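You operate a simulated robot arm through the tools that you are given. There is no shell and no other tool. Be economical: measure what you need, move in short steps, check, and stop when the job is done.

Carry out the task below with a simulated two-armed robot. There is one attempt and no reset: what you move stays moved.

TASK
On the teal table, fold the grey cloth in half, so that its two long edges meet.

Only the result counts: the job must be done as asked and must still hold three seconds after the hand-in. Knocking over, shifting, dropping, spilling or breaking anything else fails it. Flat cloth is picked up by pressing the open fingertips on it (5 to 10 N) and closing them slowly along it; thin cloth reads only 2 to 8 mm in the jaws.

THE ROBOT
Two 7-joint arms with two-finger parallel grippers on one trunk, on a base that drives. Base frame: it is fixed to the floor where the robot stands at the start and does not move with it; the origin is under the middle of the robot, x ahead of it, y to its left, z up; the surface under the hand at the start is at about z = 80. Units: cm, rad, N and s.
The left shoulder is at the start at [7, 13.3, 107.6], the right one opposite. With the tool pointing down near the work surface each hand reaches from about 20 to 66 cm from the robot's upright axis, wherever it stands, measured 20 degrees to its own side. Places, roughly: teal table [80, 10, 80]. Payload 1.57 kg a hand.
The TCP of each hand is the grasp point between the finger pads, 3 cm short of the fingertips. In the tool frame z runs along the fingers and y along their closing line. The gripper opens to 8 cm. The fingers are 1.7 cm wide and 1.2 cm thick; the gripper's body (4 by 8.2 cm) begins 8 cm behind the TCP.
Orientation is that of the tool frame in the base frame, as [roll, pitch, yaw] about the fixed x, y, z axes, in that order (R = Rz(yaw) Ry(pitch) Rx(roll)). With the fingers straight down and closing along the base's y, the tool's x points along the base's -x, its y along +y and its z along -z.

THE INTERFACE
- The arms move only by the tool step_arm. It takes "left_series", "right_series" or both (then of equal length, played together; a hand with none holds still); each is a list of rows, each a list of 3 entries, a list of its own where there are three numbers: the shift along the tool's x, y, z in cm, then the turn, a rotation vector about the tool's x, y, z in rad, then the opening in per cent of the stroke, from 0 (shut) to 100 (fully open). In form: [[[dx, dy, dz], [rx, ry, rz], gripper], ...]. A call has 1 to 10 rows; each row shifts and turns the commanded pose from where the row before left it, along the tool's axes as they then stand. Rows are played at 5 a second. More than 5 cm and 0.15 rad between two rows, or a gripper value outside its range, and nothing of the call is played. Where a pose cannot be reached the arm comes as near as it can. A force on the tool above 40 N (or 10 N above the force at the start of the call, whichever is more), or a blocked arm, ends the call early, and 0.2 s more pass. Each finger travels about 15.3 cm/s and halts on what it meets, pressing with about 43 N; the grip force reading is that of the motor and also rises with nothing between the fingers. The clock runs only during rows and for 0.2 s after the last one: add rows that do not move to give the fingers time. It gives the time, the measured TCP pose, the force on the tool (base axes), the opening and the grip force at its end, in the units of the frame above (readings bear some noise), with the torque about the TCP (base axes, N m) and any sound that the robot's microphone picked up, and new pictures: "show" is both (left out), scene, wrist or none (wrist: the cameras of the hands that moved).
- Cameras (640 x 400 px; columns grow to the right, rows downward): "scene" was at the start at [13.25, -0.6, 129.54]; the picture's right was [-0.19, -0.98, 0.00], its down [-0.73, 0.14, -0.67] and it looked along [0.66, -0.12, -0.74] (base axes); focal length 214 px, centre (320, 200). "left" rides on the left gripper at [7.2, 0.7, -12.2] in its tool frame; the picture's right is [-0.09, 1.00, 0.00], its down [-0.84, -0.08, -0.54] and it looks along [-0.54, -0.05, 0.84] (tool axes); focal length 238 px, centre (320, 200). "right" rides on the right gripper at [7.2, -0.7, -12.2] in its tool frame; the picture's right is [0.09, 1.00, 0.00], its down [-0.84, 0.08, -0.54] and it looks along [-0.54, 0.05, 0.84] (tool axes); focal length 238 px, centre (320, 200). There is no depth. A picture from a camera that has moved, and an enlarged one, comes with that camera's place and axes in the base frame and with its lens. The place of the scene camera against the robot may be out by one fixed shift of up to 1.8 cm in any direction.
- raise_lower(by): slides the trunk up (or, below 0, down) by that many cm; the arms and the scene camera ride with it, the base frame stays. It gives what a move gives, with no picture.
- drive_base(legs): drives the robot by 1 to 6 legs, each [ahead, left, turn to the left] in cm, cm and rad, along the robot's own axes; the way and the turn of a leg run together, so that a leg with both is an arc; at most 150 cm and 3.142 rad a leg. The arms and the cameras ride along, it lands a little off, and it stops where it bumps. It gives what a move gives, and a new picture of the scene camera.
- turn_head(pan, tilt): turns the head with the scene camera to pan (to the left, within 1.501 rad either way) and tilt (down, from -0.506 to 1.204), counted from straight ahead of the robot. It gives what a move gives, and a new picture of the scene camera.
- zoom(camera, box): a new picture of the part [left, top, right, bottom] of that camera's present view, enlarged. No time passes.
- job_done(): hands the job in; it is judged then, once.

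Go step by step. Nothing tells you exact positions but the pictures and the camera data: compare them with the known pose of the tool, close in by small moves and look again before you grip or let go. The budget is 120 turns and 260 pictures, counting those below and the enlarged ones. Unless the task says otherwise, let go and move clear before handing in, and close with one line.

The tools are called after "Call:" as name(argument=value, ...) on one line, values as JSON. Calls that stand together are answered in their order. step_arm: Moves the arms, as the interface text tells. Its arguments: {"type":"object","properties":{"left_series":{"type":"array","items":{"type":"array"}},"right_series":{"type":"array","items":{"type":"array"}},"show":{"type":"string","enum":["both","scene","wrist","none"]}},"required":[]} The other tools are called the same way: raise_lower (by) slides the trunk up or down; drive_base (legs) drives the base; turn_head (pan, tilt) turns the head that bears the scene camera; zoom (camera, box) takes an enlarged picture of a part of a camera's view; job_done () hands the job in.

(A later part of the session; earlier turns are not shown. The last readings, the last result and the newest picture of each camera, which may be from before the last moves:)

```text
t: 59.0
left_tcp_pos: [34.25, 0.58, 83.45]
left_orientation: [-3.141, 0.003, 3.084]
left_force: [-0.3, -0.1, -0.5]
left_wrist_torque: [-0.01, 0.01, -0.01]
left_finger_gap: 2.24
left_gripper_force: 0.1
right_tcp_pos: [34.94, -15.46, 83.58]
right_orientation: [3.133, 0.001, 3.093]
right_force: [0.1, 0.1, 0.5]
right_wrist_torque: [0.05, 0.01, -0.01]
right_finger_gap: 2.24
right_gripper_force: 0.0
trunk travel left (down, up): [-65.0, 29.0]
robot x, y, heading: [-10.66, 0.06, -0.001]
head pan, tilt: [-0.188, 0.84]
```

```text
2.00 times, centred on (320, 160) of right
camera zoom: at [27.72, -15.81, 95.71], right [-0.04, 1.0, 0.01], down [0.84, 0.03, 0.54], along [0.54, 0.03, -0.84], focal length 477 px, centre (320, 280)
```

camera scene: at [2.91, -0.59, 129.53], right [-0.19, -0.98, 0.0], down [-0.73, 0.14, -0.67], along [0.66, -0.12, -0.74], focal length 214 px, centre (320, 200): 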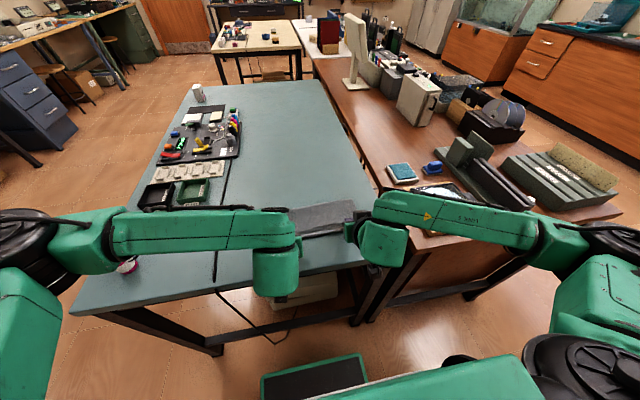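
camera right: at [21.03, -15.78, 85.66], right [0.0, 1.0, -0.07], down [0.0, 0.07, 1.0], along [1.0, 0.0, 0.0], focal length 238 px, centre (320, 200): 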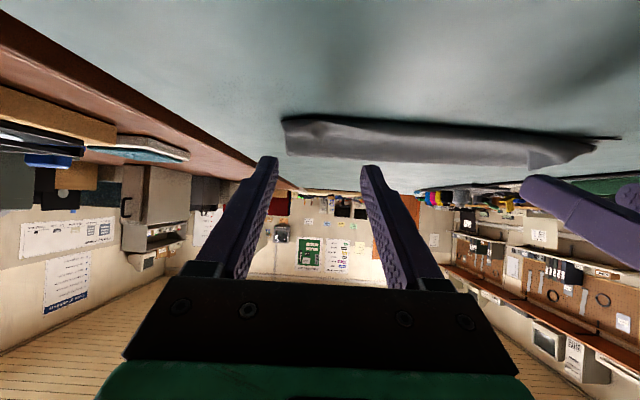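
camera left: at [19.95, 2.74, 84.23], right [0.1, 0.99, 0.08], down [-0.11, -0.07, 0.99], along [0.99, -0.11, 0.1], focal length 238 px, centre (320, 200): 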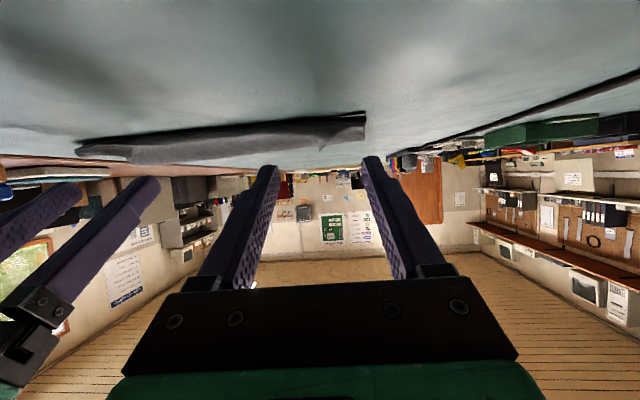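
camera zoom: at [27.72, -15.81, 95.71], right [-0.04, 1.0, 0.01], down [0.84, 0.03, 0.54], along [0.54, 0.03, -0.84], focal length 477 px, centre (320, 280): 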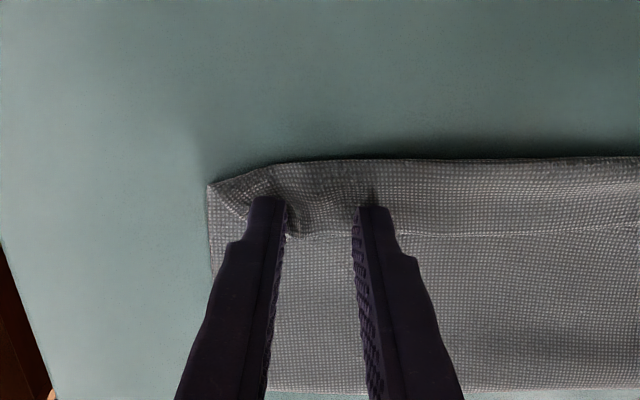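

The fingers sit on the hem. I'll press lightly and drag toward the robot.

Call:
step_arm(left_series=[[[0, 0, 0.2], [0, 0, 0], 28], [[0.3, 0, 0], [0, 0, 0], 28], [[0.5, 0, 0], [0, 0, 0], 28], [[0.5, 0, 0], [0, 0, 0], 28], [[0.5, 0, 0.02], [0, 0, 0], 28], [[0.5, 0, 0.02], [0, 0, 0], 28], [[0, 0, 0], [0, 0, 0], 28]], right_series=[[[0, 0, 0.3], [0, 0, 0], 28], [[0.3, 0, 0], [0, 0, 0], 28], [[0.5, 0, 0], [0, 0, 0], 28], [[0.5, 0, 0], [0, 0, 0], 28], [[0.5, 0, 0.02], [0, 0, 0], 28], [[0.5, 0, 0.02], [0, 0, 0], 28], [[0, 0, 0], [0, 0, 0], 28]], show="none")

Call:
zoom(camera="left", box=[160, 60, 480, 260])

Call:
zoom(camera="right", box=[160, 60, 480, 260])

```text
t: 60.6
left_tcp_pos: [31.61, 0.72, 83.17]
left_orientation: [-3.141, 0.003, 3.084]
left_force: [1.7, -0.4, 6.1]
left_wrist_torque: [0.01, 0.0, -0.01]
left_finger_gap: 2.23
left_gripper_force: 0.0
right_tcp_pos: [32.55, -15.33, 83.31]
right_orientation: [3.132, 0.0, 3.093]
right_force: [-0.6, 1.1, 0.6]
right_wrist_torque: [-0.01, -0.03, 0.0]
right_finger_gap: 2.23
right_gripper_force: 0.1
trunk travel left (down, up): [-65.0, 29.0]
robot x, y, heading: [-10.37, 0.01, -0.003]
head pan, tilt: [-0.188, 0.84]
```

```text
2.00 times, centred on (320, 160) of left
camera zoom: at [24.4, 1.81, 95.33], right [0.15, 0.99, 0.0], down [0.83, -0.12, 0.54], along [0.54, -0.08, -0.84], focal length 477 px, centre (320, 280)
```

zoom: 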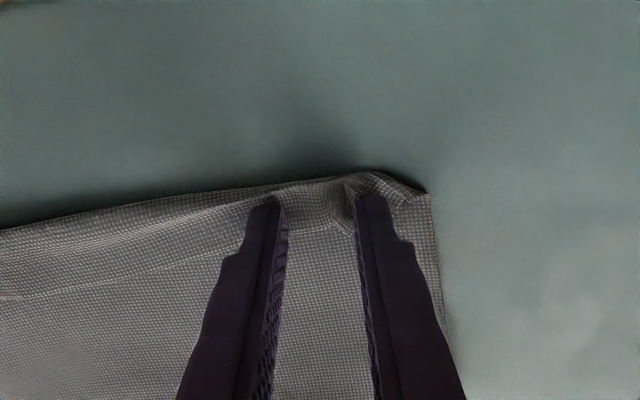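

```text
2.00 times, centred on (320, 160) of right
camera zoom: at [25.25, -15.73, 95.49], right [-0.04, 1.0, 0.01], down [0.84, 0.03, 0.54], along [0.54, 0.03, -0.84], focal length 477 px, centre (320, 280)
```

zoom: 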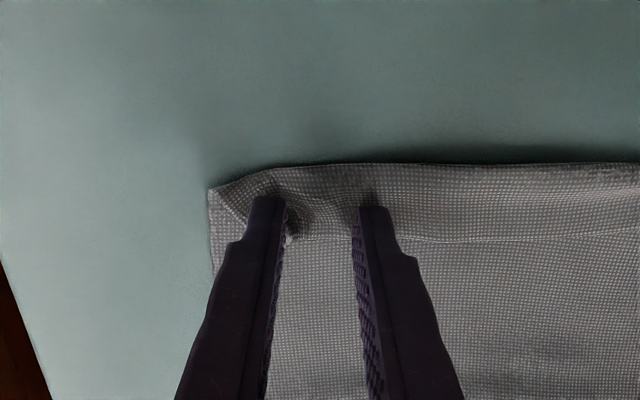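

Dragging moves the whole cloth on the slick table, so that doesn't unroll it. Instead I'll pinch the hem edge with the hands tilted the other way (fingers pointing toward the robot). The later swing then turns the edge over by more than 90°, and it will fall outward. Lifting and tilting now.

Call:
step_arm(left_series=[[[0, 0, -2], [0, 0, 0], 28], [[0, 0, -2], [0, 0, 0], 28], [[-0.22, 0.12, 0], [0, 0.15, 0], 28], [[-0.22, 0.12, 0], [0, 0.15, 0], 28], [[-0.22, 0.12, 0], [0, 0.15, 0], 28], [[-0.22, 0.12, 0], [0, 0.15, 0], 28], [[0, 0, 0], [0, 0, 0], 28]], right_series=[[[0, 0, -2], [0, 0, 0], 28], [[0, 0, -2], [0, 0, 0], 28], [[-0.35, -0.23, 0], [0, 0.15, 0], 28], [[-0.35, -0.23, 0], [0, 0.15, 0], 28], [[-0.35, -0.23, 0], [0, 0.15, 0], 28], [[-0.35, -0.23, 0], [0, 0.15, 0], 28], [[0, 0, 0], [0, 0, 0], 28]], show="wrist")

Call:
zoom(camera="scene", box=[220, 160, 420, 285])

```text
t: 62.2
left_tcp_pos: [32.48, 1.3, 86.89]
left_orientation: [-3.139, -0.599, 3.083]
left_force: [0.7, 0.0, 0.5]
left_wrist_torque: [-0.02, -0.02, -0.03]
left_finger_gap: 2.24
left_gripper_force: 0.0
right_tcp_pos: [33.73, -16.08, 87.05]
right_orientation: [3.129, -0.598, 3.1]
right_force: [-0.1, 0.1, -0.1]
right_wrist_torque: [0.0, 0.0, -0.02]
right_finger_gap: 2.27
right_gripper_force: 0.0
trunk travel left (down, up): [-65.0, 29.0]
robot x, y, heading: [-10.92, 0.07, -0.0]
head pan, tilt: [-0.188, 0.84]
camera right: at [34.72, -17.06, 101.16], right [-0.03, 1.0, 0.06], down [1.0, 0.03, -0.02], along [-0.03, 0.06, -1.0], focal length 238 px, centre (320, 200)
camera left: at [33.31, 1.85, 101.07], right [0.13, 0.99, -0.05], down [0.99, -0.14, -0.02], along [-0.03, -0.05, -1.0], focal length 238 px, centre (320, 200)
```

right: 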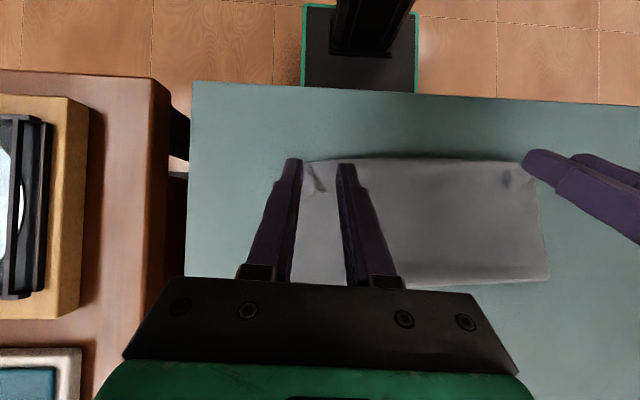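
left: 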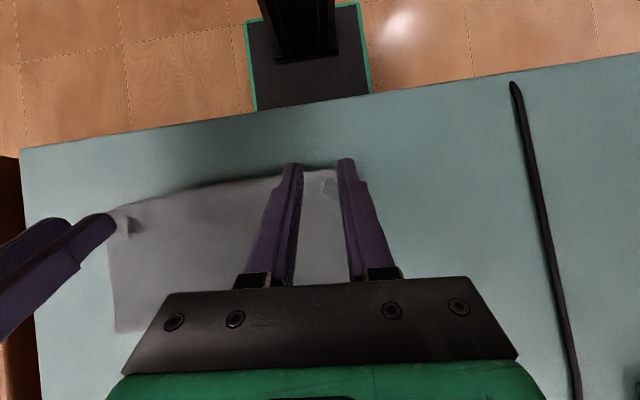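

```text
3.20 times, centred on (320, 222) of scene
camera zoom: at [2.66, -0.6, 129.56], right [-0.19, -0.98, 0.0], down [-0.73, 0.14, -0.67], along [0.66, -0.12, -0.74], focal length 686 px, centre (320, 128)
```

zoom: 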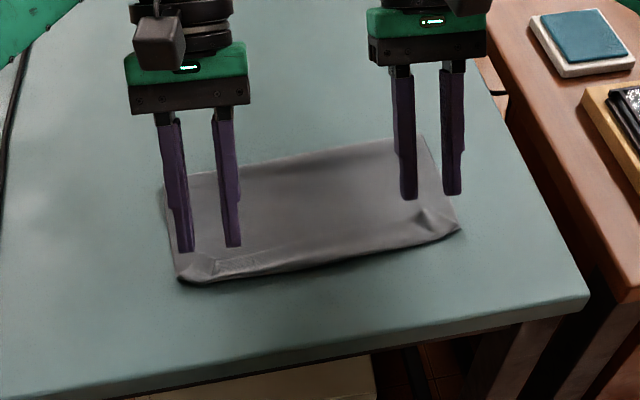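

The opposite tilt is reachable, and the cameras now look straight down. I'll zoom on the hem edge to align.

Call:
zoom(camera="left", box=[220, 120, 420, 245])

Call:
zoom(camera="right", box=[220, 120, 420, 245])

```text
3.20 times, centred on (320, 182) of left
camera zoom: at [33.31, 1.85, 101.07], right [0.13, 0.99, -0.05], down [0.99, -0.14, -0.02], along [-0.03, -0.05, -1.0], focal length 763 px, centre (320, 256)
```

zoom: 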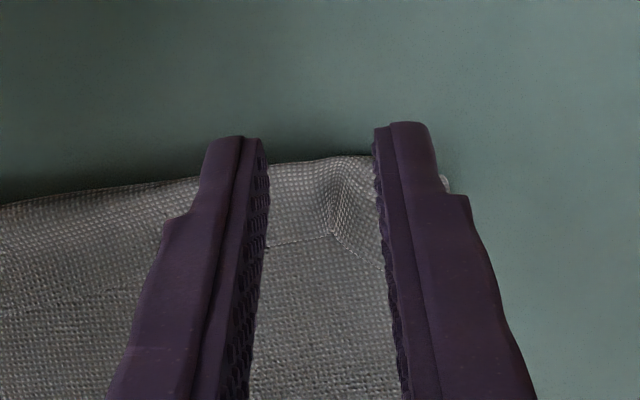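

```text
3.20 times, centred on (320, 182) of right
camera zoom: at [34.72, -17.06, 101.16], right [-0.03, 1.0, 0.06], down [1.0, 0.03, -0.02], along [-0.03, 0.06, -1.0], focal length 763 px, centre (320, 256)
```

zoom: 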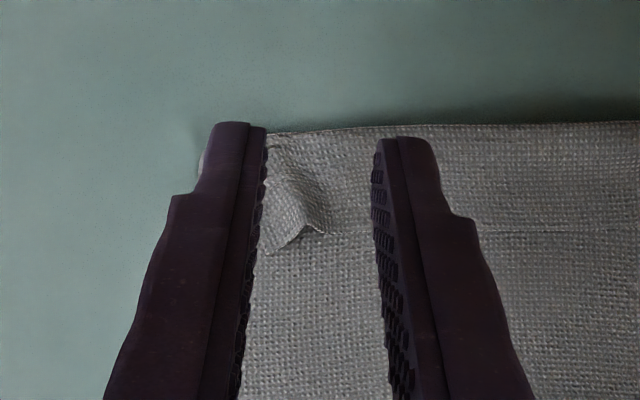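

Call:
step_arm(left_series=[[[-1.17, 0, 1.26], [0, 0, 0], 28], [[-1.16, 0, 1.26], [0, 0, 0], 28], [[-0.06, 0, 0.08], [0, 0, 0], 28], [[0, 0, 0], [0, 0, 0], 24], [[0, 0, 0], [0, 0, 0], 19], [[0, 0, 0], [0, 0, 0], 14], [[0, 0, 0], [0, 0, 0], 9], [[0, 0, 0], [0, 0, 0], 4], [[0, 0, 0], [0, 0, 0], 0], [[0, 0, 0], [0, 0, 0], 0]], right_series=[[[-1.27, 0, 1.25], [0, 0, 0], 28], [[-1.26, 0, 1.26], [0, 0, 0], 28], [[-0.06, 0, 0.08], [0, 0, 0], 28], [[0, 0, 0], [0, 0, 0], 24], [[0, 0, 0], [0, 0, 0], 19], [[0, 0, 0], [0, 0, 0], 14], [[0, 0, 0], [0, 0, 0], 9], [[0, 0, 0], [0, 0, 0], 4], [[0, 0, 0], [0, 0, 0], 0], [[0, 0, 0], [0, 0, 0], 0]], show="none")

Call:
zoom(camera="left", box=[220, 120, 420, 245])

Call:
zoom(camera="right", box=[220, 120, 420, 245])

```text
t: 64.4
left_tcp_pos: [33.07, 1.21, 83.57]
left_orientation: [3.141, -0.599, 3.085]
left_force: [-0.2, 0.6, -0.5]
left_wrist_torque: [-0.01, -0.01, 0.02]
left_finger_gap: 0.13
left_gripper_force: 23.3
right_tcp_pos: [34.52, -16.25, 83.4]
right_orientation: [3.132, -0.6, 3.099]
right_force: [0.0, 0.1, -0.4]
right_wrist_torque: [-0.02, 0.01, -0.02]
right_finger_gap: 0.13
right_gripper_force: 23.9
trunk travel left (down, up): [-65.0, 29.0]
robot x, y, heading: [-9.78, 0.41, 0.004]
head pan, tilt: [-0.188, 0.84]
```

```text
3.20 times, centred on (320, 182) of left
camera zoom: at [33.78, 1.75, 97.67], right [0.13, 0.99, -0.05], down [0.99, -0.13, -0.02], along [-0.03, -0.05, -1.0], focal length 763 px, centre (320, 256)
```

zoom: 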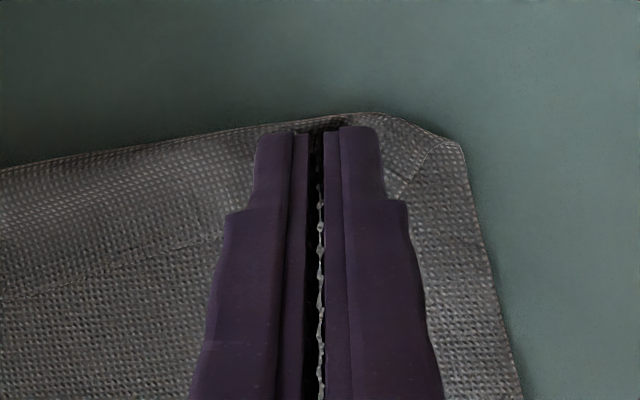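

```text
3.20 times, centred on (320, 182) of right
camera zoom: at [35.47, -17.18, 97.38], right [-0.03, 1.0, 0.06], down [1.0, 0.03, -0.02], along [-0.03, 0.06, -1.0], focal length 763 px, centre (320, 256)
```

zoom: 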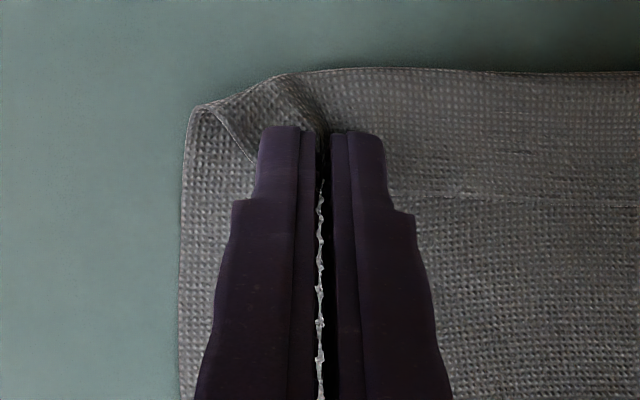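

Both are pinched. I'll lift and carry forward to the apex again, keeping the reverse tilt, and look.

Call:
step_arm(left_series=[[[0.72, 0, -1.93], [0, 0, 0], 0], [[0.14, 0, -2.33], [0, 0, 0], 0], [[-0.63, 0, -2.62], [0, 0, 0], 0], [[-1.08, 0, -2.32], [0, 0, 0], 0], [[-1.36, 0, -1.9], [0, 0, 0], 0], [[-0.93, 0, -1.12], [0, 0, 0], 0], [[0, 0, 0], [0, 0, 0], 0]], right_series=[[[0.72, 0, -1.93], [0, 0, 0], 0], [[0.14, 0, -2.33], [0, 0, 0], 0], [[-0.63, 0, -2.62], [0, 0, 0], 0], [[-1.08, 0, -2.32], [0, 0, 0], 0], [[-1.36, 0, -1.9], [0, 0, 0], 0], [[-0.93, 0, -1.12], [0, 0, 0], 0], [[0, 0, 0], [0, 0, 0], 0]], show="wrist")

Call:
zoom(camera="scene", box=[220, 160, 420, 285])

```text
t: 66.0
left_tcp_pos: [34.99, 1.13, 90.02]
left_orientation: [-3.14, -0.595, 3.085]
left_force: [-0.5, -0.7, 0.5]
left_wrist_torque: [0.01, -0.01, -0.04]
left_finger_gap: 0.11
left_gripper_force: 22.8
left hand out of reach, approached as far as the arm can: row 2, 3, 4, 5, 6
right_tcp_pos: [37.83, -16.34, 90.27]
right_orientation: [3.13, -0.599, 3.097]
right_force: [0.5, 0.9, -0.2]
right_wrist_torque: [0.0, -0.01, 0.01]
right_finger_gap: 0.15
right_gripper_force: 23.9
right hand out of reach, approached as far as the arm can: row 3, 4, 5, 6
trunk travel left (down, up): [-65.0, 29.0]
robot x, y, heading: [-10.24, 0.02, -0.001]
head pan, tilt: [-0.188, 0.84]
camera right: at [38.73, -17.17, 104.25], right [-0.03, 1.0, 0.06], down [1.0, 0.03, -0.02], along [-0.02, 0.06, -1.0], focal length 238 px, centre (320, 200)
camera left: at [35.77, 1.69, 104.11], right [0.13, 0.99, -0.05], down [0.99, -0.13, -0.02], along [-0.03, -0.05, -1.0], focal length 238 px, centre (320, 200)
```

right: 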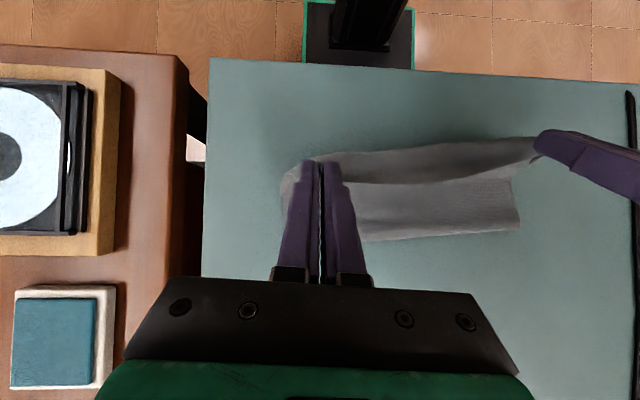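
left: 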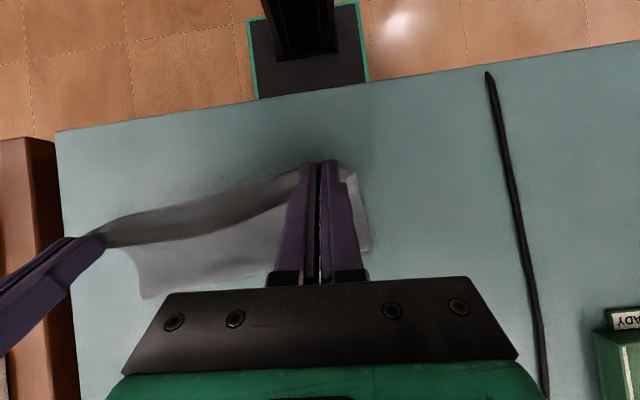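

```text
3.20 times, centred on (320, 222) of scene
camera zoom: at [2.78, -0.64, 129.54], right [-0.19, -0.98, 0.0], down [-0.73, 0.14, -0.67], along [0.66, -0.12, -0.74], focal length 686 px, centre (320, 128)
```

zoom: 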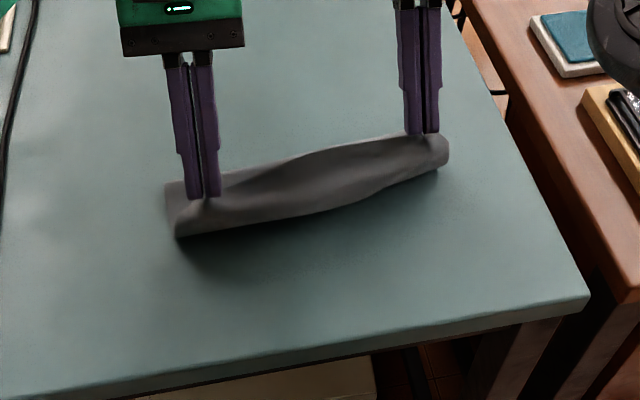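

The arms hit their reach limit at that tilt. I'll bring the hands upright while moving to the apex, and look at the lower near edge.

Call:
step_arm(left_series=[[[-1.06, 0, -1.19], [0, -0.15, 0], 0], [[-1.23, 0, -1.02], [0, -0.15, 0], 0], [[-1.37, 0, -0.82], [0, -0.15, 0], 0], [[-1.48, 0, -0.61], [0, -0.15, 0], 0], [[0, 0, 0], [0, 0, 0], 0]], right_series=[[[-0.76, 0, -0.89], [0, -0.15, 0], 0], [[-0.89, 0, -0.76], [0, -0.15, 0], 0], [[-0.99, 0, -0.62], [0, -0.15, 0], 0], [[-1.07, 0, -0.47], [0, -0.15, 0], 0], [[0, 0, 0], [0, 0, 0], 0]], show="wrist")

Call:
zoom(camera="scene", box=[220, 160, 420, 285])

```text
t: 67.2
left_tcp_pos: [41.26, 1.04, 91.58]
left_orientation: [3.141, 0.004, 3.087]
left_force: [0.3, -0.2, -0.4]
left_wrist_torque: [-0.01, 0.03, -0.06]
left_finger_gap: 0.11
left_gripper_force: 23.9
right_tcp_pos: [42.52, -16.34, 91.43]
right_orientation: [3.13, 0.002, 3.092]
right_force: [-0.6, -0.1, -0.1]
right_wrist_torque: [0.01, -0.01, -0.01]
right_finger_gap: 0.13
right_gripper_force: 23.4
trunk travel left (down, up): [-65.0, 29.0]
robot x, y, heading: [-10.76, 0.15, -0.0]
head pan, tilt: [-0.188, 0.84]
camera right: at [35.25, -16.83, 103.46], right [-0.04, 1.0, 0.01], down [0.84, 0.03, 0.54], along [0.54, 0.03, -0.84], focal length 238 px, centre (320, 200)
camera left: at [33.95, 1.96, 103.69], right [0.15, 0.99, 0.0], down [0.83, -0.12, 0.54], along [0.54, -0.08, -0.84], focal length 238 px, centre (320, 200)
```

right: 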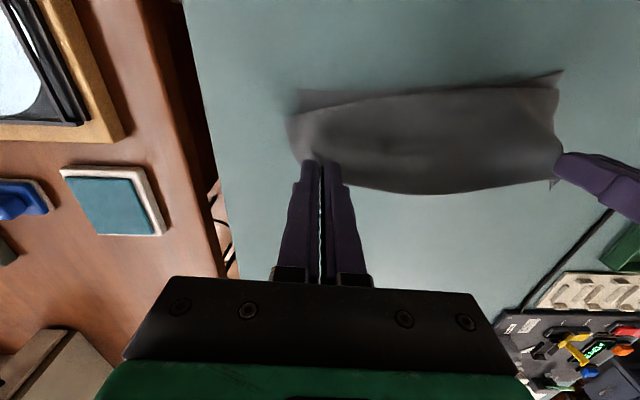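
left: 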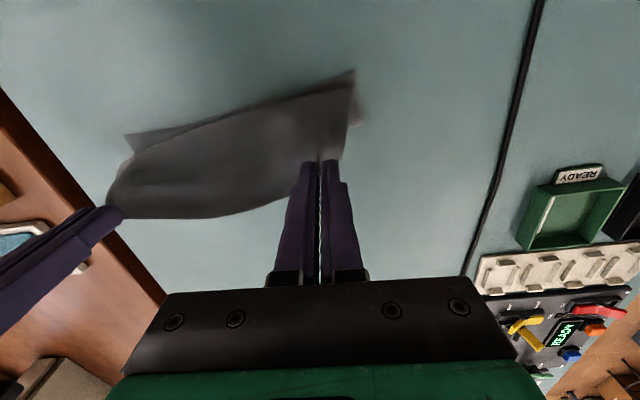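

```text
3.20 times, centred on (320, 222) of scene
camera zoom: at [2.84, -0.61, 129.54], right [-0.19, -0.98, 0.0], down [-0.73, 0.14, -0.67], along [0.66, -0.12, -0.74], focal length 686 px, centre (320, 128)
```

zoom: 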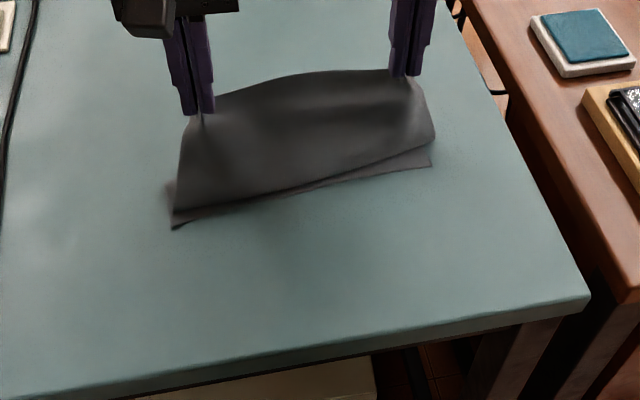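

Near corners are now (36.3, 4.5) and (38.6, -18.5), so the fold should sit around x≈46 on the left and 48 on the right. I'll move to the taut apex above that and then swing down with full tilt.

Call:
step_arm(left_series=[[[-2, 0.05, 0], [0, 0, 0], 0], [[-2, 0.05, 0], [0, 0, 0], 0], [[0, 0, 0], [0, 0, 0], 0], [[1.5, 0, 0.1], [0, -0.15, 0], 0], [[1.86, 0, 0.23], [0, -0.15, 0], 0], [[1.96, 0, 0.23], [0, -0.15, 0], 0], [[2.01, 0, 0.25], [0, -0.15, 0], 0], [[2.09, 0, 0.39], [0, -0.15, 0], 0], [[1.97, 0, 0.35], [0, -0.15, 0], 0], [[2.05, 0, 0.48], [0, -0.1, 0], 0]], right_series=[[[-2.5, 0.05, 0], [0, 0, 0], 0], [[-2.5, 0.05, 0], [0, 0, 0], 0], [[0, 0, 0], [0, 0, 0], 0], [[1.56, 0, 0.1], [0, -0.15, 0], 0], [[1.92, 0, 0.22], [0, -0.15, 0], 0], [[2.02, 0, 0.22], [0, -0.15, 0], 0], [[2.07, 0, 0.23], [0, -0.15, 0], 0], [[2.14, 0, 0.36], [0, -0.15, 0], 0], [[2.01, 0, 0.31], [0, -0.15, 0], 0], [[2.09, 0, 0.43], [0, -0.1, 0], 0]], show="none")

Call:
zoom(camera="left", box=[40, 40, 440, 290])

Call:
zoom(camera="right", box=[240, 40, 640, 290])

Call:
zoom(camera="scene", box=[220, 160, 420, 285])

```text
t: 69.4
left_tcp_pos: [34.58, 1.37, 84.29]
left_orientation: [-3.14, 1.001, 3.086]
left_force: [0.3, -0.5, 0.1]
left_wrist_torque: [0.0, 0.03, -0.01]
left_finger_gap: 0.16
left_gripper_force: 23.1
right_tcp_pos: [36.28, -16.1, 83.69]
right_orientation: [3.12, 1.0, 3.074]
right_force: [-0.2, -0.4, 0.3]
right_wrist_torque: [0.04, 0.01, 0.01]
right_finger_gap: 0.16
right_gripper_force: 23.2
trunk travel left (down, up): [-65.0, 29.0]
robot x, y, heading: [-10.61, -0.15, 0.006]
head pan, tilt: [-0.188, 0.84]
```

```text
1.60 times, centred on (240, 165) of left
camera zoom: at [20.38, 2.76, 84.69], right [0.11, 0.99, 0.08], down [-0.01, -0.08, 1.0], along [0.99, -0.11, 0.0], focal length 381 px, centre (448, 256)
```

zoom: 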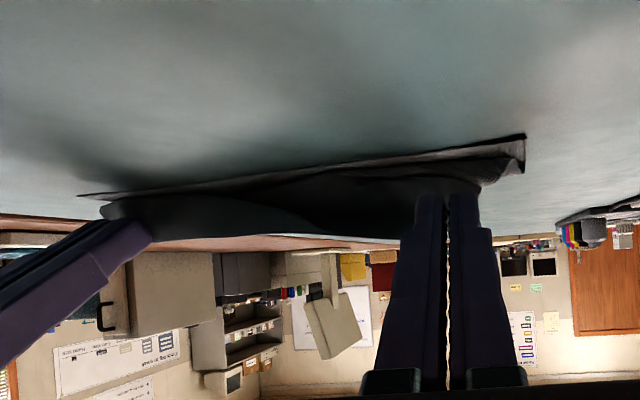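

```text
1.60 times, centred on (440, 165) of right
camera zoom: at [22.16, -16.01, 84.09], right [0.0, 1.0, -0.07], down [0.0, 0.07, 1.0], along [1.0, 0.0, 0.0], focal length 381 px, centre (128, 256)
```

zoom: 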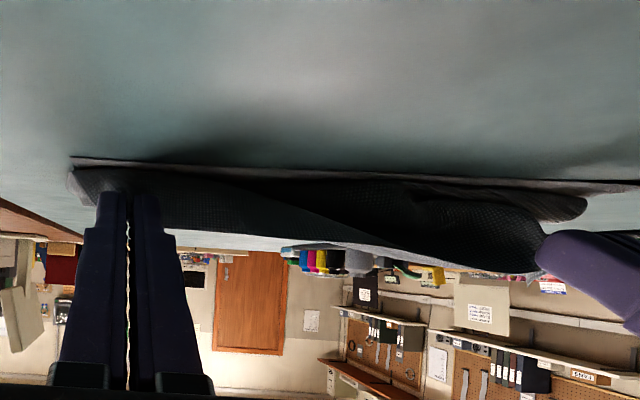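

```text
3.20 times, centred on (320, 222) of scene
camera zoom: at [2.77, -0.65, 129.55], right [-0.19, -0.98, 0.0], down [-0.73, 0.14, -0.67], along [0.66, -0.12, -0.74], focal length 686 px, centre (320, 128)
```

zoom: 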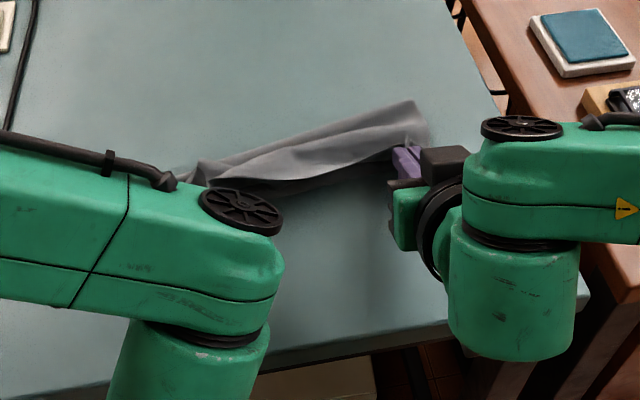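

The strip now hangs the right way, with no forward bulge. I'll release with a small backward sweep, then raise the hands clear.

Call:
step_arm(left_series=[[[0, 0, 0], [0, 0, 0], 0], [[1.15, 0, -0.69], [0, 0, 0], 70], [[0.54, 0, -0.84], [0, 0, 0], 70], [[0, 0, 0], [0, 0, 0], 70], [[-0.5, 0, -2.5], [0, 0.1, 0], 70], [[-2, 1, -2.5], [0, 0.15, 0], 50], [[-2, 2, -3], [0, 0.15, 0], 28], [[-1.5, 3, -3], [0, 0.15, 0], 28], [[-1, 3, -1], [0, 0.15, 0], 28], [[0, 2, 0], [0, 0.15, 0], 28]], right_series=[[[0, 0, 0], [0, 0, 0], 0], [[1.15, 0, -0.69], [0, 0, 0], 70], [[0.54, 0, -0.84], [0, 0, 0], 70], [[0, 0, 0], [0, 0, 0], 70], [[-0.5, 0, -2.5], [0, 0.1, 0], 70], [[-2, -1, -2.5], [0, 0.15, 0], 50], [[-2, -2, -3], [0, 0.15, 0], 28], [[-1.5, -3, -3], [0, 0.15, 0], 28], [[-1, -3, -1], [0, 0.15, 0], 28], [[0, -2, 0], [0, 0.15, 0], 28]], show="none")

Call:
zoom(camera="left", box=[0, 60, 400, 310])

Call:
zoom(camera="right", box=[300, 60, 640, 272])

Call:
zoom(camera="scene", box=[240, 170, 400, 270])

```text
t: 71.6
left_tcp_pos: [30.1, 12.71, 96.63]
left_orientation: [-3.139, 0.147, 3.084]
left_force: [0.2, 0.5, -0.4]
left_wrist_torque: [-0.02, 0.01, -0.01]
left_finger_gap: 2.23
left_gripper_force: 0.0
right_tcp_pos: [30.75, -27.03, 96.2]
right_orientation: [3.133, 0.145, 3.095]
right_force: [0.0, 0.9, -0.7]
right_wrist_torque: [0.0, 0.04, 0.0]
right_finger_gap: 2.24
right_gripper_force: 0.1
trunk travel left (down, up): [-65.0, 29.0]
robot x, y, heading: [-10.33, -0.03, 0.003]
head pan, tilt: [-0.188, 0.84]
```

```text
1.60 times, centred on (200, 185) of left
camera zoom: at [21.18, 13.76, 107.58], right [0.15, 0.99, 0.01], down [0.74, -0.12, 0.66], along [0.65, -0.09, -0.75], focal length 381 px, centre (512, 224)
```

zoom: 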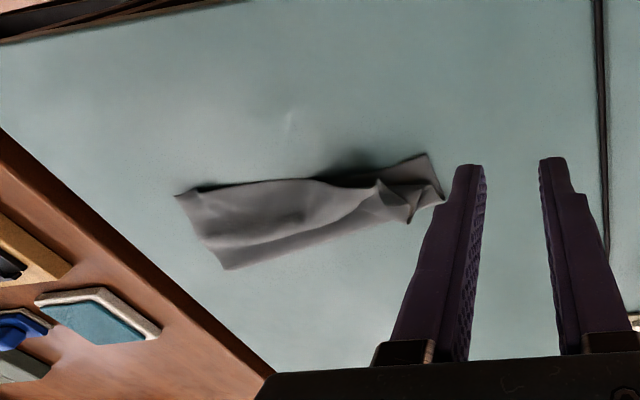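

```text
1.88 times, centred on (470, 166) of right
camera zoom: at [21.9, -27.41, 107.17], right [-0.04, 1.0, 0.0], down [0.75, 0.03, 0.66], along [0.66, 0.03, -0.75], focal length 449 px, centre (38, 264)
```

zoom: 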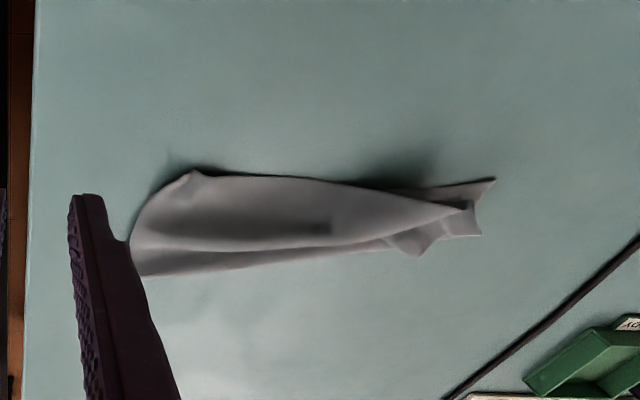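

```text
4.00 times, centred on (320, 220) of scene
camera zoom: at [2.94, -0.59, 129.52], right [-0.19, -0.98, 0.0], down [-0.73, 0.14, -0.67], along [0.66, -0.12, -0.75], focal length 858 px, centre (320, 120)
```

zoom: 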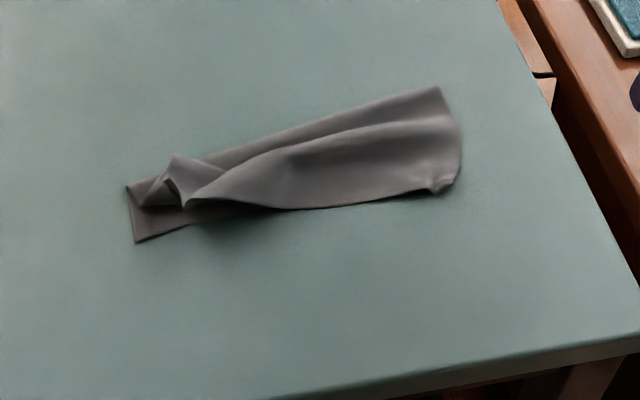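

The right side uncurled well, but the left corner flopped back in a diagonal fold. I'll look closely.

Call:
zoom(camera="left", box=[100, 140, 292, 260])

Call:
zoom(camera="right", box=[360, 130, 568, 260])

```text
3.33 times, centred on (196, 200) of left
camera zoom: at [21.18, 13.76, 107.58], right [0.15, 0.99, 0.01], down [0.74, -0.12, 0.66], along [0.65, -0.09, -0.75], focal length 794 px, centre (733, 200)
```

zoom: 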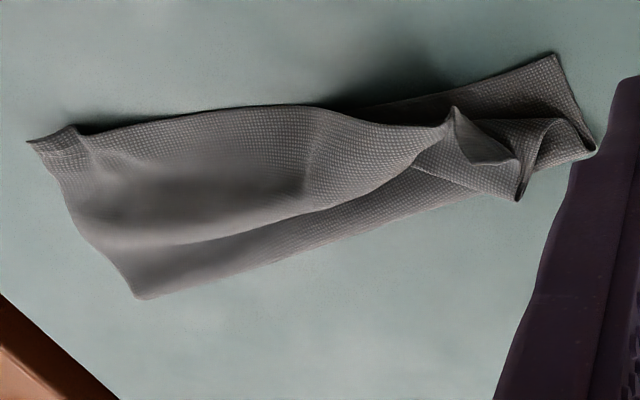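

```text
3.08 times, centred on (464, 195) of right
camera zoom: at [21.9, -27.41, 107.17], right [-0.04, 1.0, 0.0], down [0.75, 0.03, 0.66], along [0.66, 0.03, -0.75], focal length 733 px, centre (-123, 215)
```

zoom: 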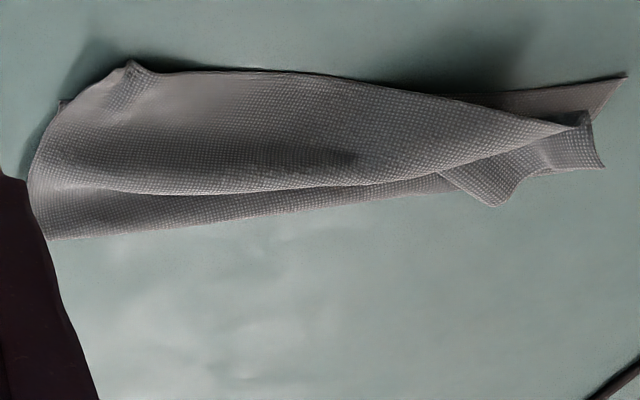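

The top edge on the right two-thirds is now lying properly outward. On the left, a peak stands near (36.8, 1.2), with the corner folded back behind it. I'll hover the left hand there for a closer look.

Call:
step_arm(left_series=[[[0, 0, 0], [0, 0.147, 0], 28], [[-1.49, -2.22, 1.92], [0, 0, 0], 28], [[-1.49, -2.22, 1.92], [0, 0, 0], 28], [[-1.49, -2.22, 1.8], [0, 0, 0], 28], [[-1.49, -2.22, 1.5], [0, 0, 0], 28], [[-1.49, -2.22, 1.0], [0, 0, 0], 28], [[0, 0, 0], [0, 0, 0], 28]], show="wrist")

Call:
zoom(camera="left", box=[160, 60, 480, 260])

```text
t: 73.2
left_tcp_pos: [36.84, 1.21, 88.62]
left_orientation: [-3.141, 0.005, 3.083]
left_force: [0.1, 0.2, -0.1]
left_wrist_torque: [0.0, 0.01, 0.04]
left_finger_gap: 2.25
left_gripper_force: 0.0
right_tcp_pos: [30.72, -26.98, 96.21]
right_orientation: [3.132, 0.15, 3.093]
right_force: [0.4, 0.4, 0.6]
right_wrist_torque: [-0.02, 0.0, 0.02]
right_finger_gap: 2.23
right_gripper_force: 0.1
trunk travel left (down, up): [-65.0, 29.0]
robot x, y, heading: [-10.53, 0.18, 0.0]
head pan, tilt: [-0.188, 0.84]
camera left: at [29.62, 2.15, 100.74], right [0.15, 0.99, 0.0], down [0.83, -0.12, 0.55], along [0.54, -0.08, -0.84], focal length 238 px, centre (320, 200)
```

left: 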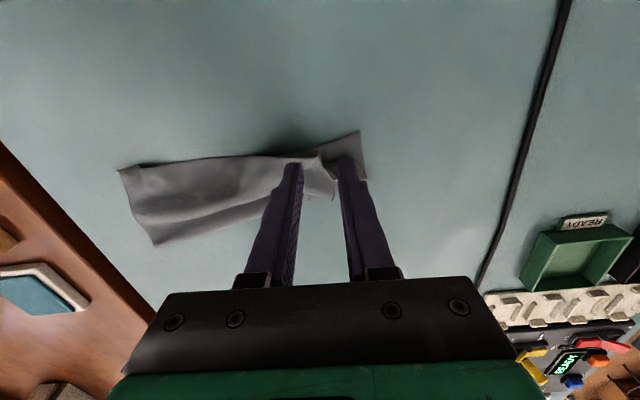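

```text
2.00 times, centred on (320, 160) of left
camera zoom: at [29.62, 2.15, 100.74], right [0.15, 0.99, 0.0], down [0.83, -0.12, 0.55], along [0.54, -0.08, -0.84], focal length 477 px, centre (320, 280)
```

zoom: 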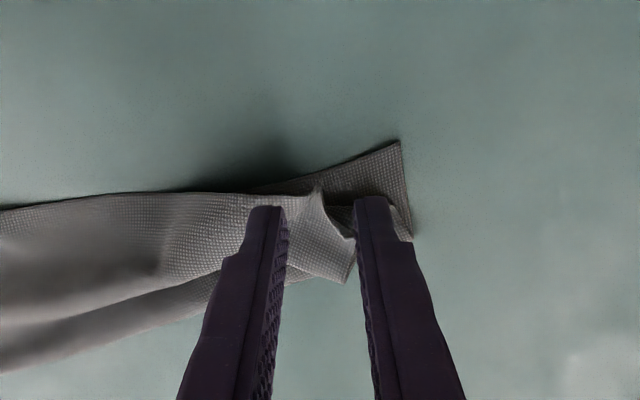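

The loose corner tip of the top layer is near (42.7, 1.5), pointing away from the robot. I'll move the left hand over it with the reverse tilt.

Call:
step_arm(left_series=[[[-2.2, 0, 0], [0, 0.1, 0], 28], [[-2.2, 0, 0], [0, 0.15, 0], 28], [[-2.2, 0.3, 0], [0, 0.15, 0], 28], [[0, 0, 0], [0, 0.1, 0], 28], [[0, 0, 0], [0, 0, 0], 28]], show="none")

Call:
zoom(camera="left", box=[190, 80, 450, 242])

```text
t: 74.4
left_tcp_pos: [39.26, 1.89, 88.01]
left_orientation: [3.139, -0.388, 3.055]
left_force: [0.1, -0.2, -0.2]
left_wrist_torque: [0.03, -0.03, -0.02]
left_finger_gap: 2.24
left_gripper_force: 0.1
left hand out of reach, approached as far as the arm can: row 3, 4
right_tcp_pos: [30.69, -27.13, 96.25]
right_orientation: [3.134, 0.149, 3.091]
right_force: [0.1, -0.2, -0.4]
right_wrist_torque: [0.02, -0.04, -0.01]
right_finger_gap: 2.25
right_gripper_force: 0.1
trunk travel left (down, up): [-65.0, 29.0]
robot x, y, heading: [-10.35, 0.22, -0.001]
head pan, tilt: [-0.188, 0.84]
```

```text
2.46 times, centred on (320, 161) of left
camera zoom: at [37.09, 2.68, 102.07], right [0.17, 0.98, -0.03], down [0.97, -0.16, 0.19], along [0.18, -0.06, -0.98], focal length 587 px, centre (320, 296)
```

zoom: 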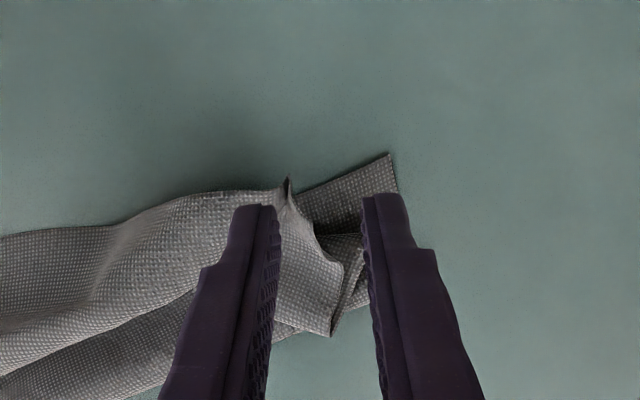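

I now think the peak is the pinched top edge near its corner, with the side edge drooping from it. The fix is to regrip in the natural orientation: the left hand on the peak (37, 0.9), the right on the edge ridge at (36.8, -16.3). Then I lift to straighten and lay it down again. Hovering both.

Call:
step_arm(left_series=[[[0, 0, 0], [0, -0.13, -0.015], 28], [[0, 0, 0], [0, -0.13, -0.015], 28], [[0, 0, 0], [0, -0.13, 0], 28], [[1.1, -0.6, 0], [0, 0, 0], 28], [[1.14, -0.53, 0], [0, 0, 0], 28], [[0, 0, 0], [0, 0, 0], 28]], right_series=[[[0, 0, 0], [0, 0.15, 0], 28], [[-1.42, 2.75, 2.3], [0, 0, 0], 28], [[-1.42, 2.75, 2.3], [0, 0, 0], 28], [[-1.42, 2.75, 2.3], [0, 0, 0], 28], [[-1.42, 2.75, 2.3], [0, 0, 0], 28], [[0, 0, 0], [0, 0, 0], 28]], show="none")

Call:
zoom(camera="left", box=[160, 60, 480, 260])

Call:
zoom(camera="right", box=[160, 60, 480, 260])

```text
t: 75.8
left_tcp_pos: [36.99, 0.81, 88.15]
left_orientation: [3.13, -0.039, 3.092]
left_force: [1.1, -0.9, -0.1]
left_wrist_torque: [-0.01, -0.02, 0.03]
left_finger_gap: 2.23
left_gripper_force: 0.0
right_tcp_pos: [36.81, -16.14, 87.19]
right_orientation: [3.13, 0.0, 3.094]
right_force: [0.7, 0.1, 0.3]
right_wrist_torque: [0.04, -0.03, 0.01]
right_finger_gap: 2.24
right_gripper_force: 0.1
trunk travel left (down, up): [-65.0, 29.0]
robot x, y, heading: [-10.54, 0.16, -0.005]
head pan, tilt: [-0.188, 0.84]
```

```text
2.00 times, centred on (320, 160) of left
camera zoom: at [30.21, 1.66, 100.62], right [0.14, 0.99, 0.01], down [0.85, -0.13, 0.51], along [0.5, -0.07, -0.86], focal length 477 px, centre (320, 280)
```

zoom: 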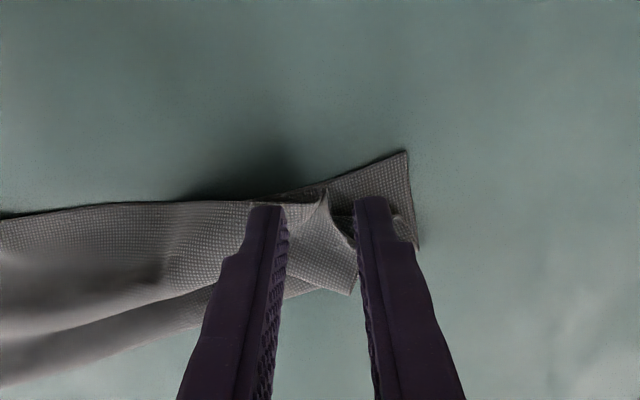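

```text
2.00 times, centred on (320, 160) of right
camera zoom: at [29.64, -16.48, 99.26], right [-0.04, 1.0, 0.01], down [0.84, 0.03, 0.54], along [0.54, 0.03, -0.84], focal length 477 px, centre (320, 280)
```

zoom: 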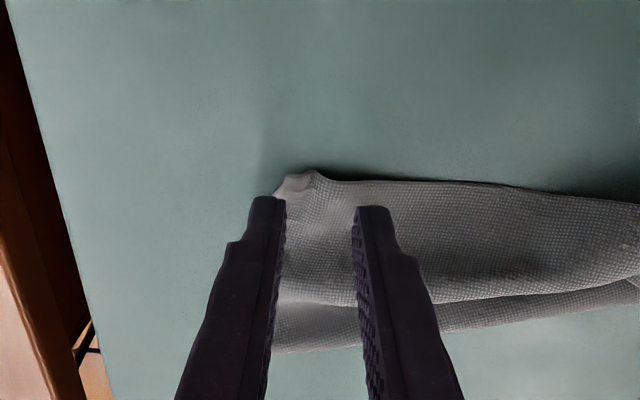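

Call:
step_arm(left_series=[[[0.2, 0.1, 1.8], [0, 0, 0], 28], [[0, 0, 1.9], [0, 0, 0], 28], [[0, 0, 0], [0, 0, 0], 28], [[0, 0, 0], [0, 0, 0], 22], [[0, 0, 0], [0, 0, 0], 16], [[0, 0, 0], [0, 0, 0], 10], [[0, 0, 0], [0, 0, 0], 4], [[0, 0, 0], [0, 0, 0], 0], [[0, 0, 0], [0, 0, 0], 0]], right_series=[[[0.3, 0, 1.8], [0, 0, 0], 28], [[0, 0, 1.75], [0, 0, 0], 28], [[0, 0, 0.1], [0, 0, 0], 28], [[0, 0, 0], [0, 0, 0], 22], [[0, 0, 0], [0, 0, 0], 16], [[0, 0, 0], [0, 0, 0], 10], [[0, 0, 0], [0, 0, 0], 4], [[0, 0, 0], [0, 0, 0], 0], [[0, 0, 0], [0, 0, 0], 0]], show="none")

Call:
zoom(camera="left", box=[160, 60, 480, 260])

Call:
zoom(camera="right", box=[160, 60, 480, 260])

```text
t: 77.8
left_tcp_pos: [36.63, 1.0, 84.42]
left_orientation: [3.132, -0.039, 3.089]
left_force: [-0.1, -0.2, 0.1]
left_wrist_torque: [0.02, 0.01, -0.01]
left_finger_gap: 0.16
left_gripper_force: 23.2
right_tcp_pos: [36.45, -16.01, 83.27]
right_orientation: [3.134, 0.0, 3.094]
right_force: [0.7, -0.5, 0.5]
right_wrist_torque: [0.0, 0.01, -0.02]
right_finger_gap: 0.13
right_gripper_force: 23.0
trunk travel left (down, up): [-65.0, 29.0]
robot x, y, heading: [-10.63, 0.04, 0.003]
head pan, tilt: [-0.188, 0.84]
```

```text
2.00 times, centred on (320, 160) of left
camera zoom: at [29.86, 1.91, 96.98], right [0.14, 0.99, 0.01], down [0.85, -0.13, 0.51], along [0.5, -0.07, -0.86], focal length 477 px, centre (320, 280)
```

zoom: 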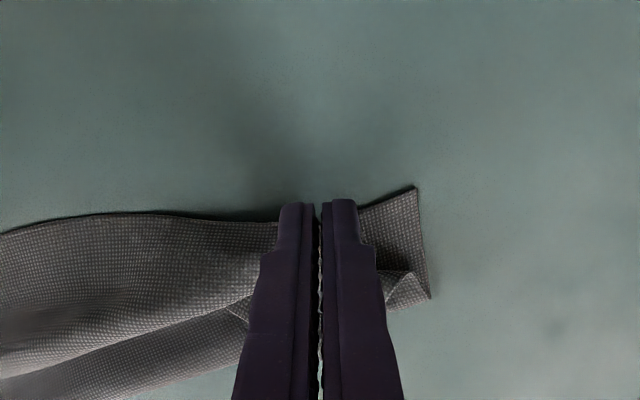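

```text
2.00 times, centred on (320, 160) of right
camera zoom: at [29.26, -16.41, 95.54], right [-0.04, 1.0, 0.01], down [0.84, 0.03, 0.54], along [0.54, 0.03, -0.84], focal length 477 px, centre (320, 280)
```

zoom: 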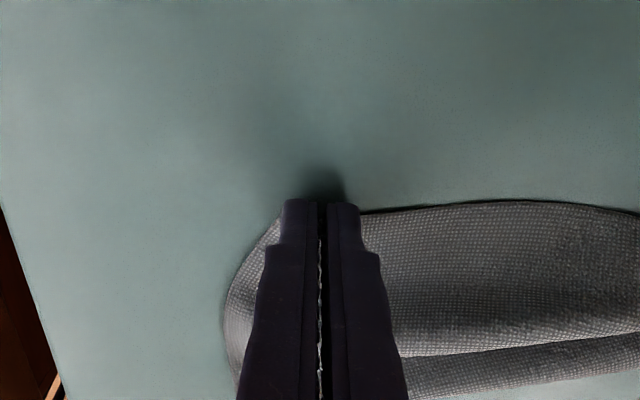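

Call:
step_arm(left_series=[[[-1, 0, -1.8], [0, 0, 0], 0], [[-1.6, 0, -1.8], [0, 0, 0], 0], [[-2, 0, -1.5], [0, 0, 0], 0], [[-2, 0, -1.2], [0, 0, 0], 0], [[-1.8, 0.1, -0.8], [0, 0, 0], 0], [[0, 0, 0], [0, 0, 0], 0]], right_series=[[[-1.2, 0, -2], [0, 0, 0], 0], [[-2, 0, -2], [0, 0, 0], 0], [[-2.3, 0, -1.8], [0, 0, 0], 0], [[-2.3, 0, -1.4], [0, 0, 0], 0], [[-2.2, -0.1, -1], [0, 0, 0], 0], [[0, 0, 0], [0, 0, 0], 0]], show="wrist")

Call:
zoom(camera="scene", box=[220, 150, 420, 275])

```text
t: 79.2
left_tcp_pos: [45.31, 0.53, 91.13]
left_orientation: [3.131, -0.042, 3.086]
left_force: [0.4, 0.3, 0.4]
left_wrist_torque: [0.0, -0.01, 0.01]
left_finger_gap: 0.14
left_gripper_force: 23.6
right_tcp_pos: [46.6, -16.57, 91.6]
right_orientation: [3.134, -0.001, 3.094]
right_force: [-0.3, -0.6, 0.2]
right_wrist_torque: [-0.01, 0.03, -0.03]
right_finger_gap: 0.15
right_gripper_force: 23.2
trunk travel left (down, up): [-65.0, 29.0]
robot x, y, heading: [-10.34, -0.3, 0.001]
head pan, tilt: [-0.188, 0.84]
camera right: at [39.28, -16.96, 103.63], right [-0.04, 1.0, 0.01], down [0.84, 0.03, 0.54], along [0.54, 0.03, -0.84], focal length 238 px, centre (320, 200)
camera left: at [38.52, 1.34, 103.62], right [0.15, 0.99, 0.01], down [0.85, -0.13, 0.51], along [0.5, -0.07, -0.86], focal length 238 px, centre (320, 200)
```

right: 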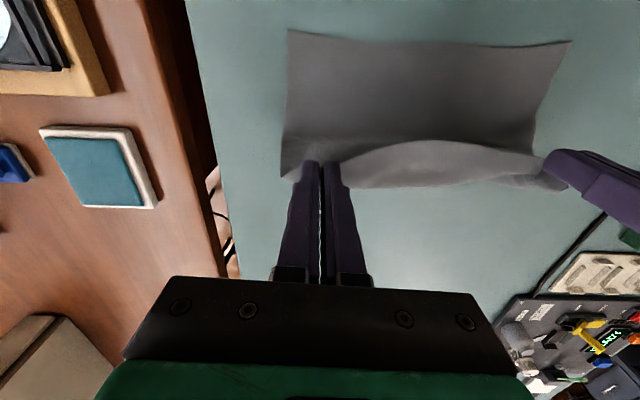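
left: 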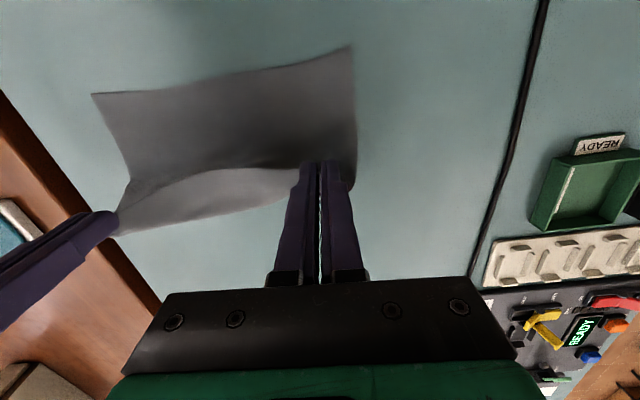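

```text
3.20 times, centred on (320, 212) of scene
camera zoom: at [2.75, -0.57, 129.55], right [-0.19, -0.98, 0.0], down [-0.73, 0.14, -0.67], along [0.66, -0.12, -0.74], focal length 686 px, centre (320, 160)
```

zoom: 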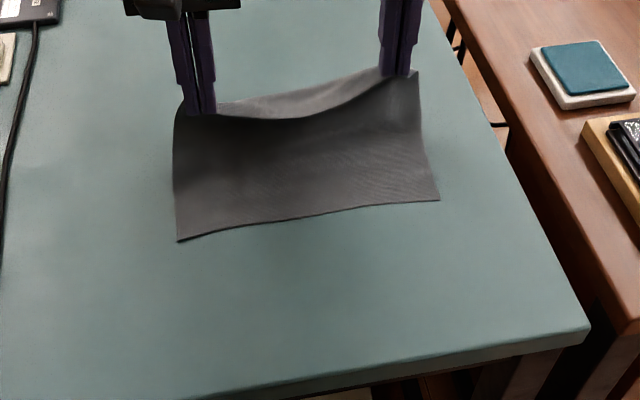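

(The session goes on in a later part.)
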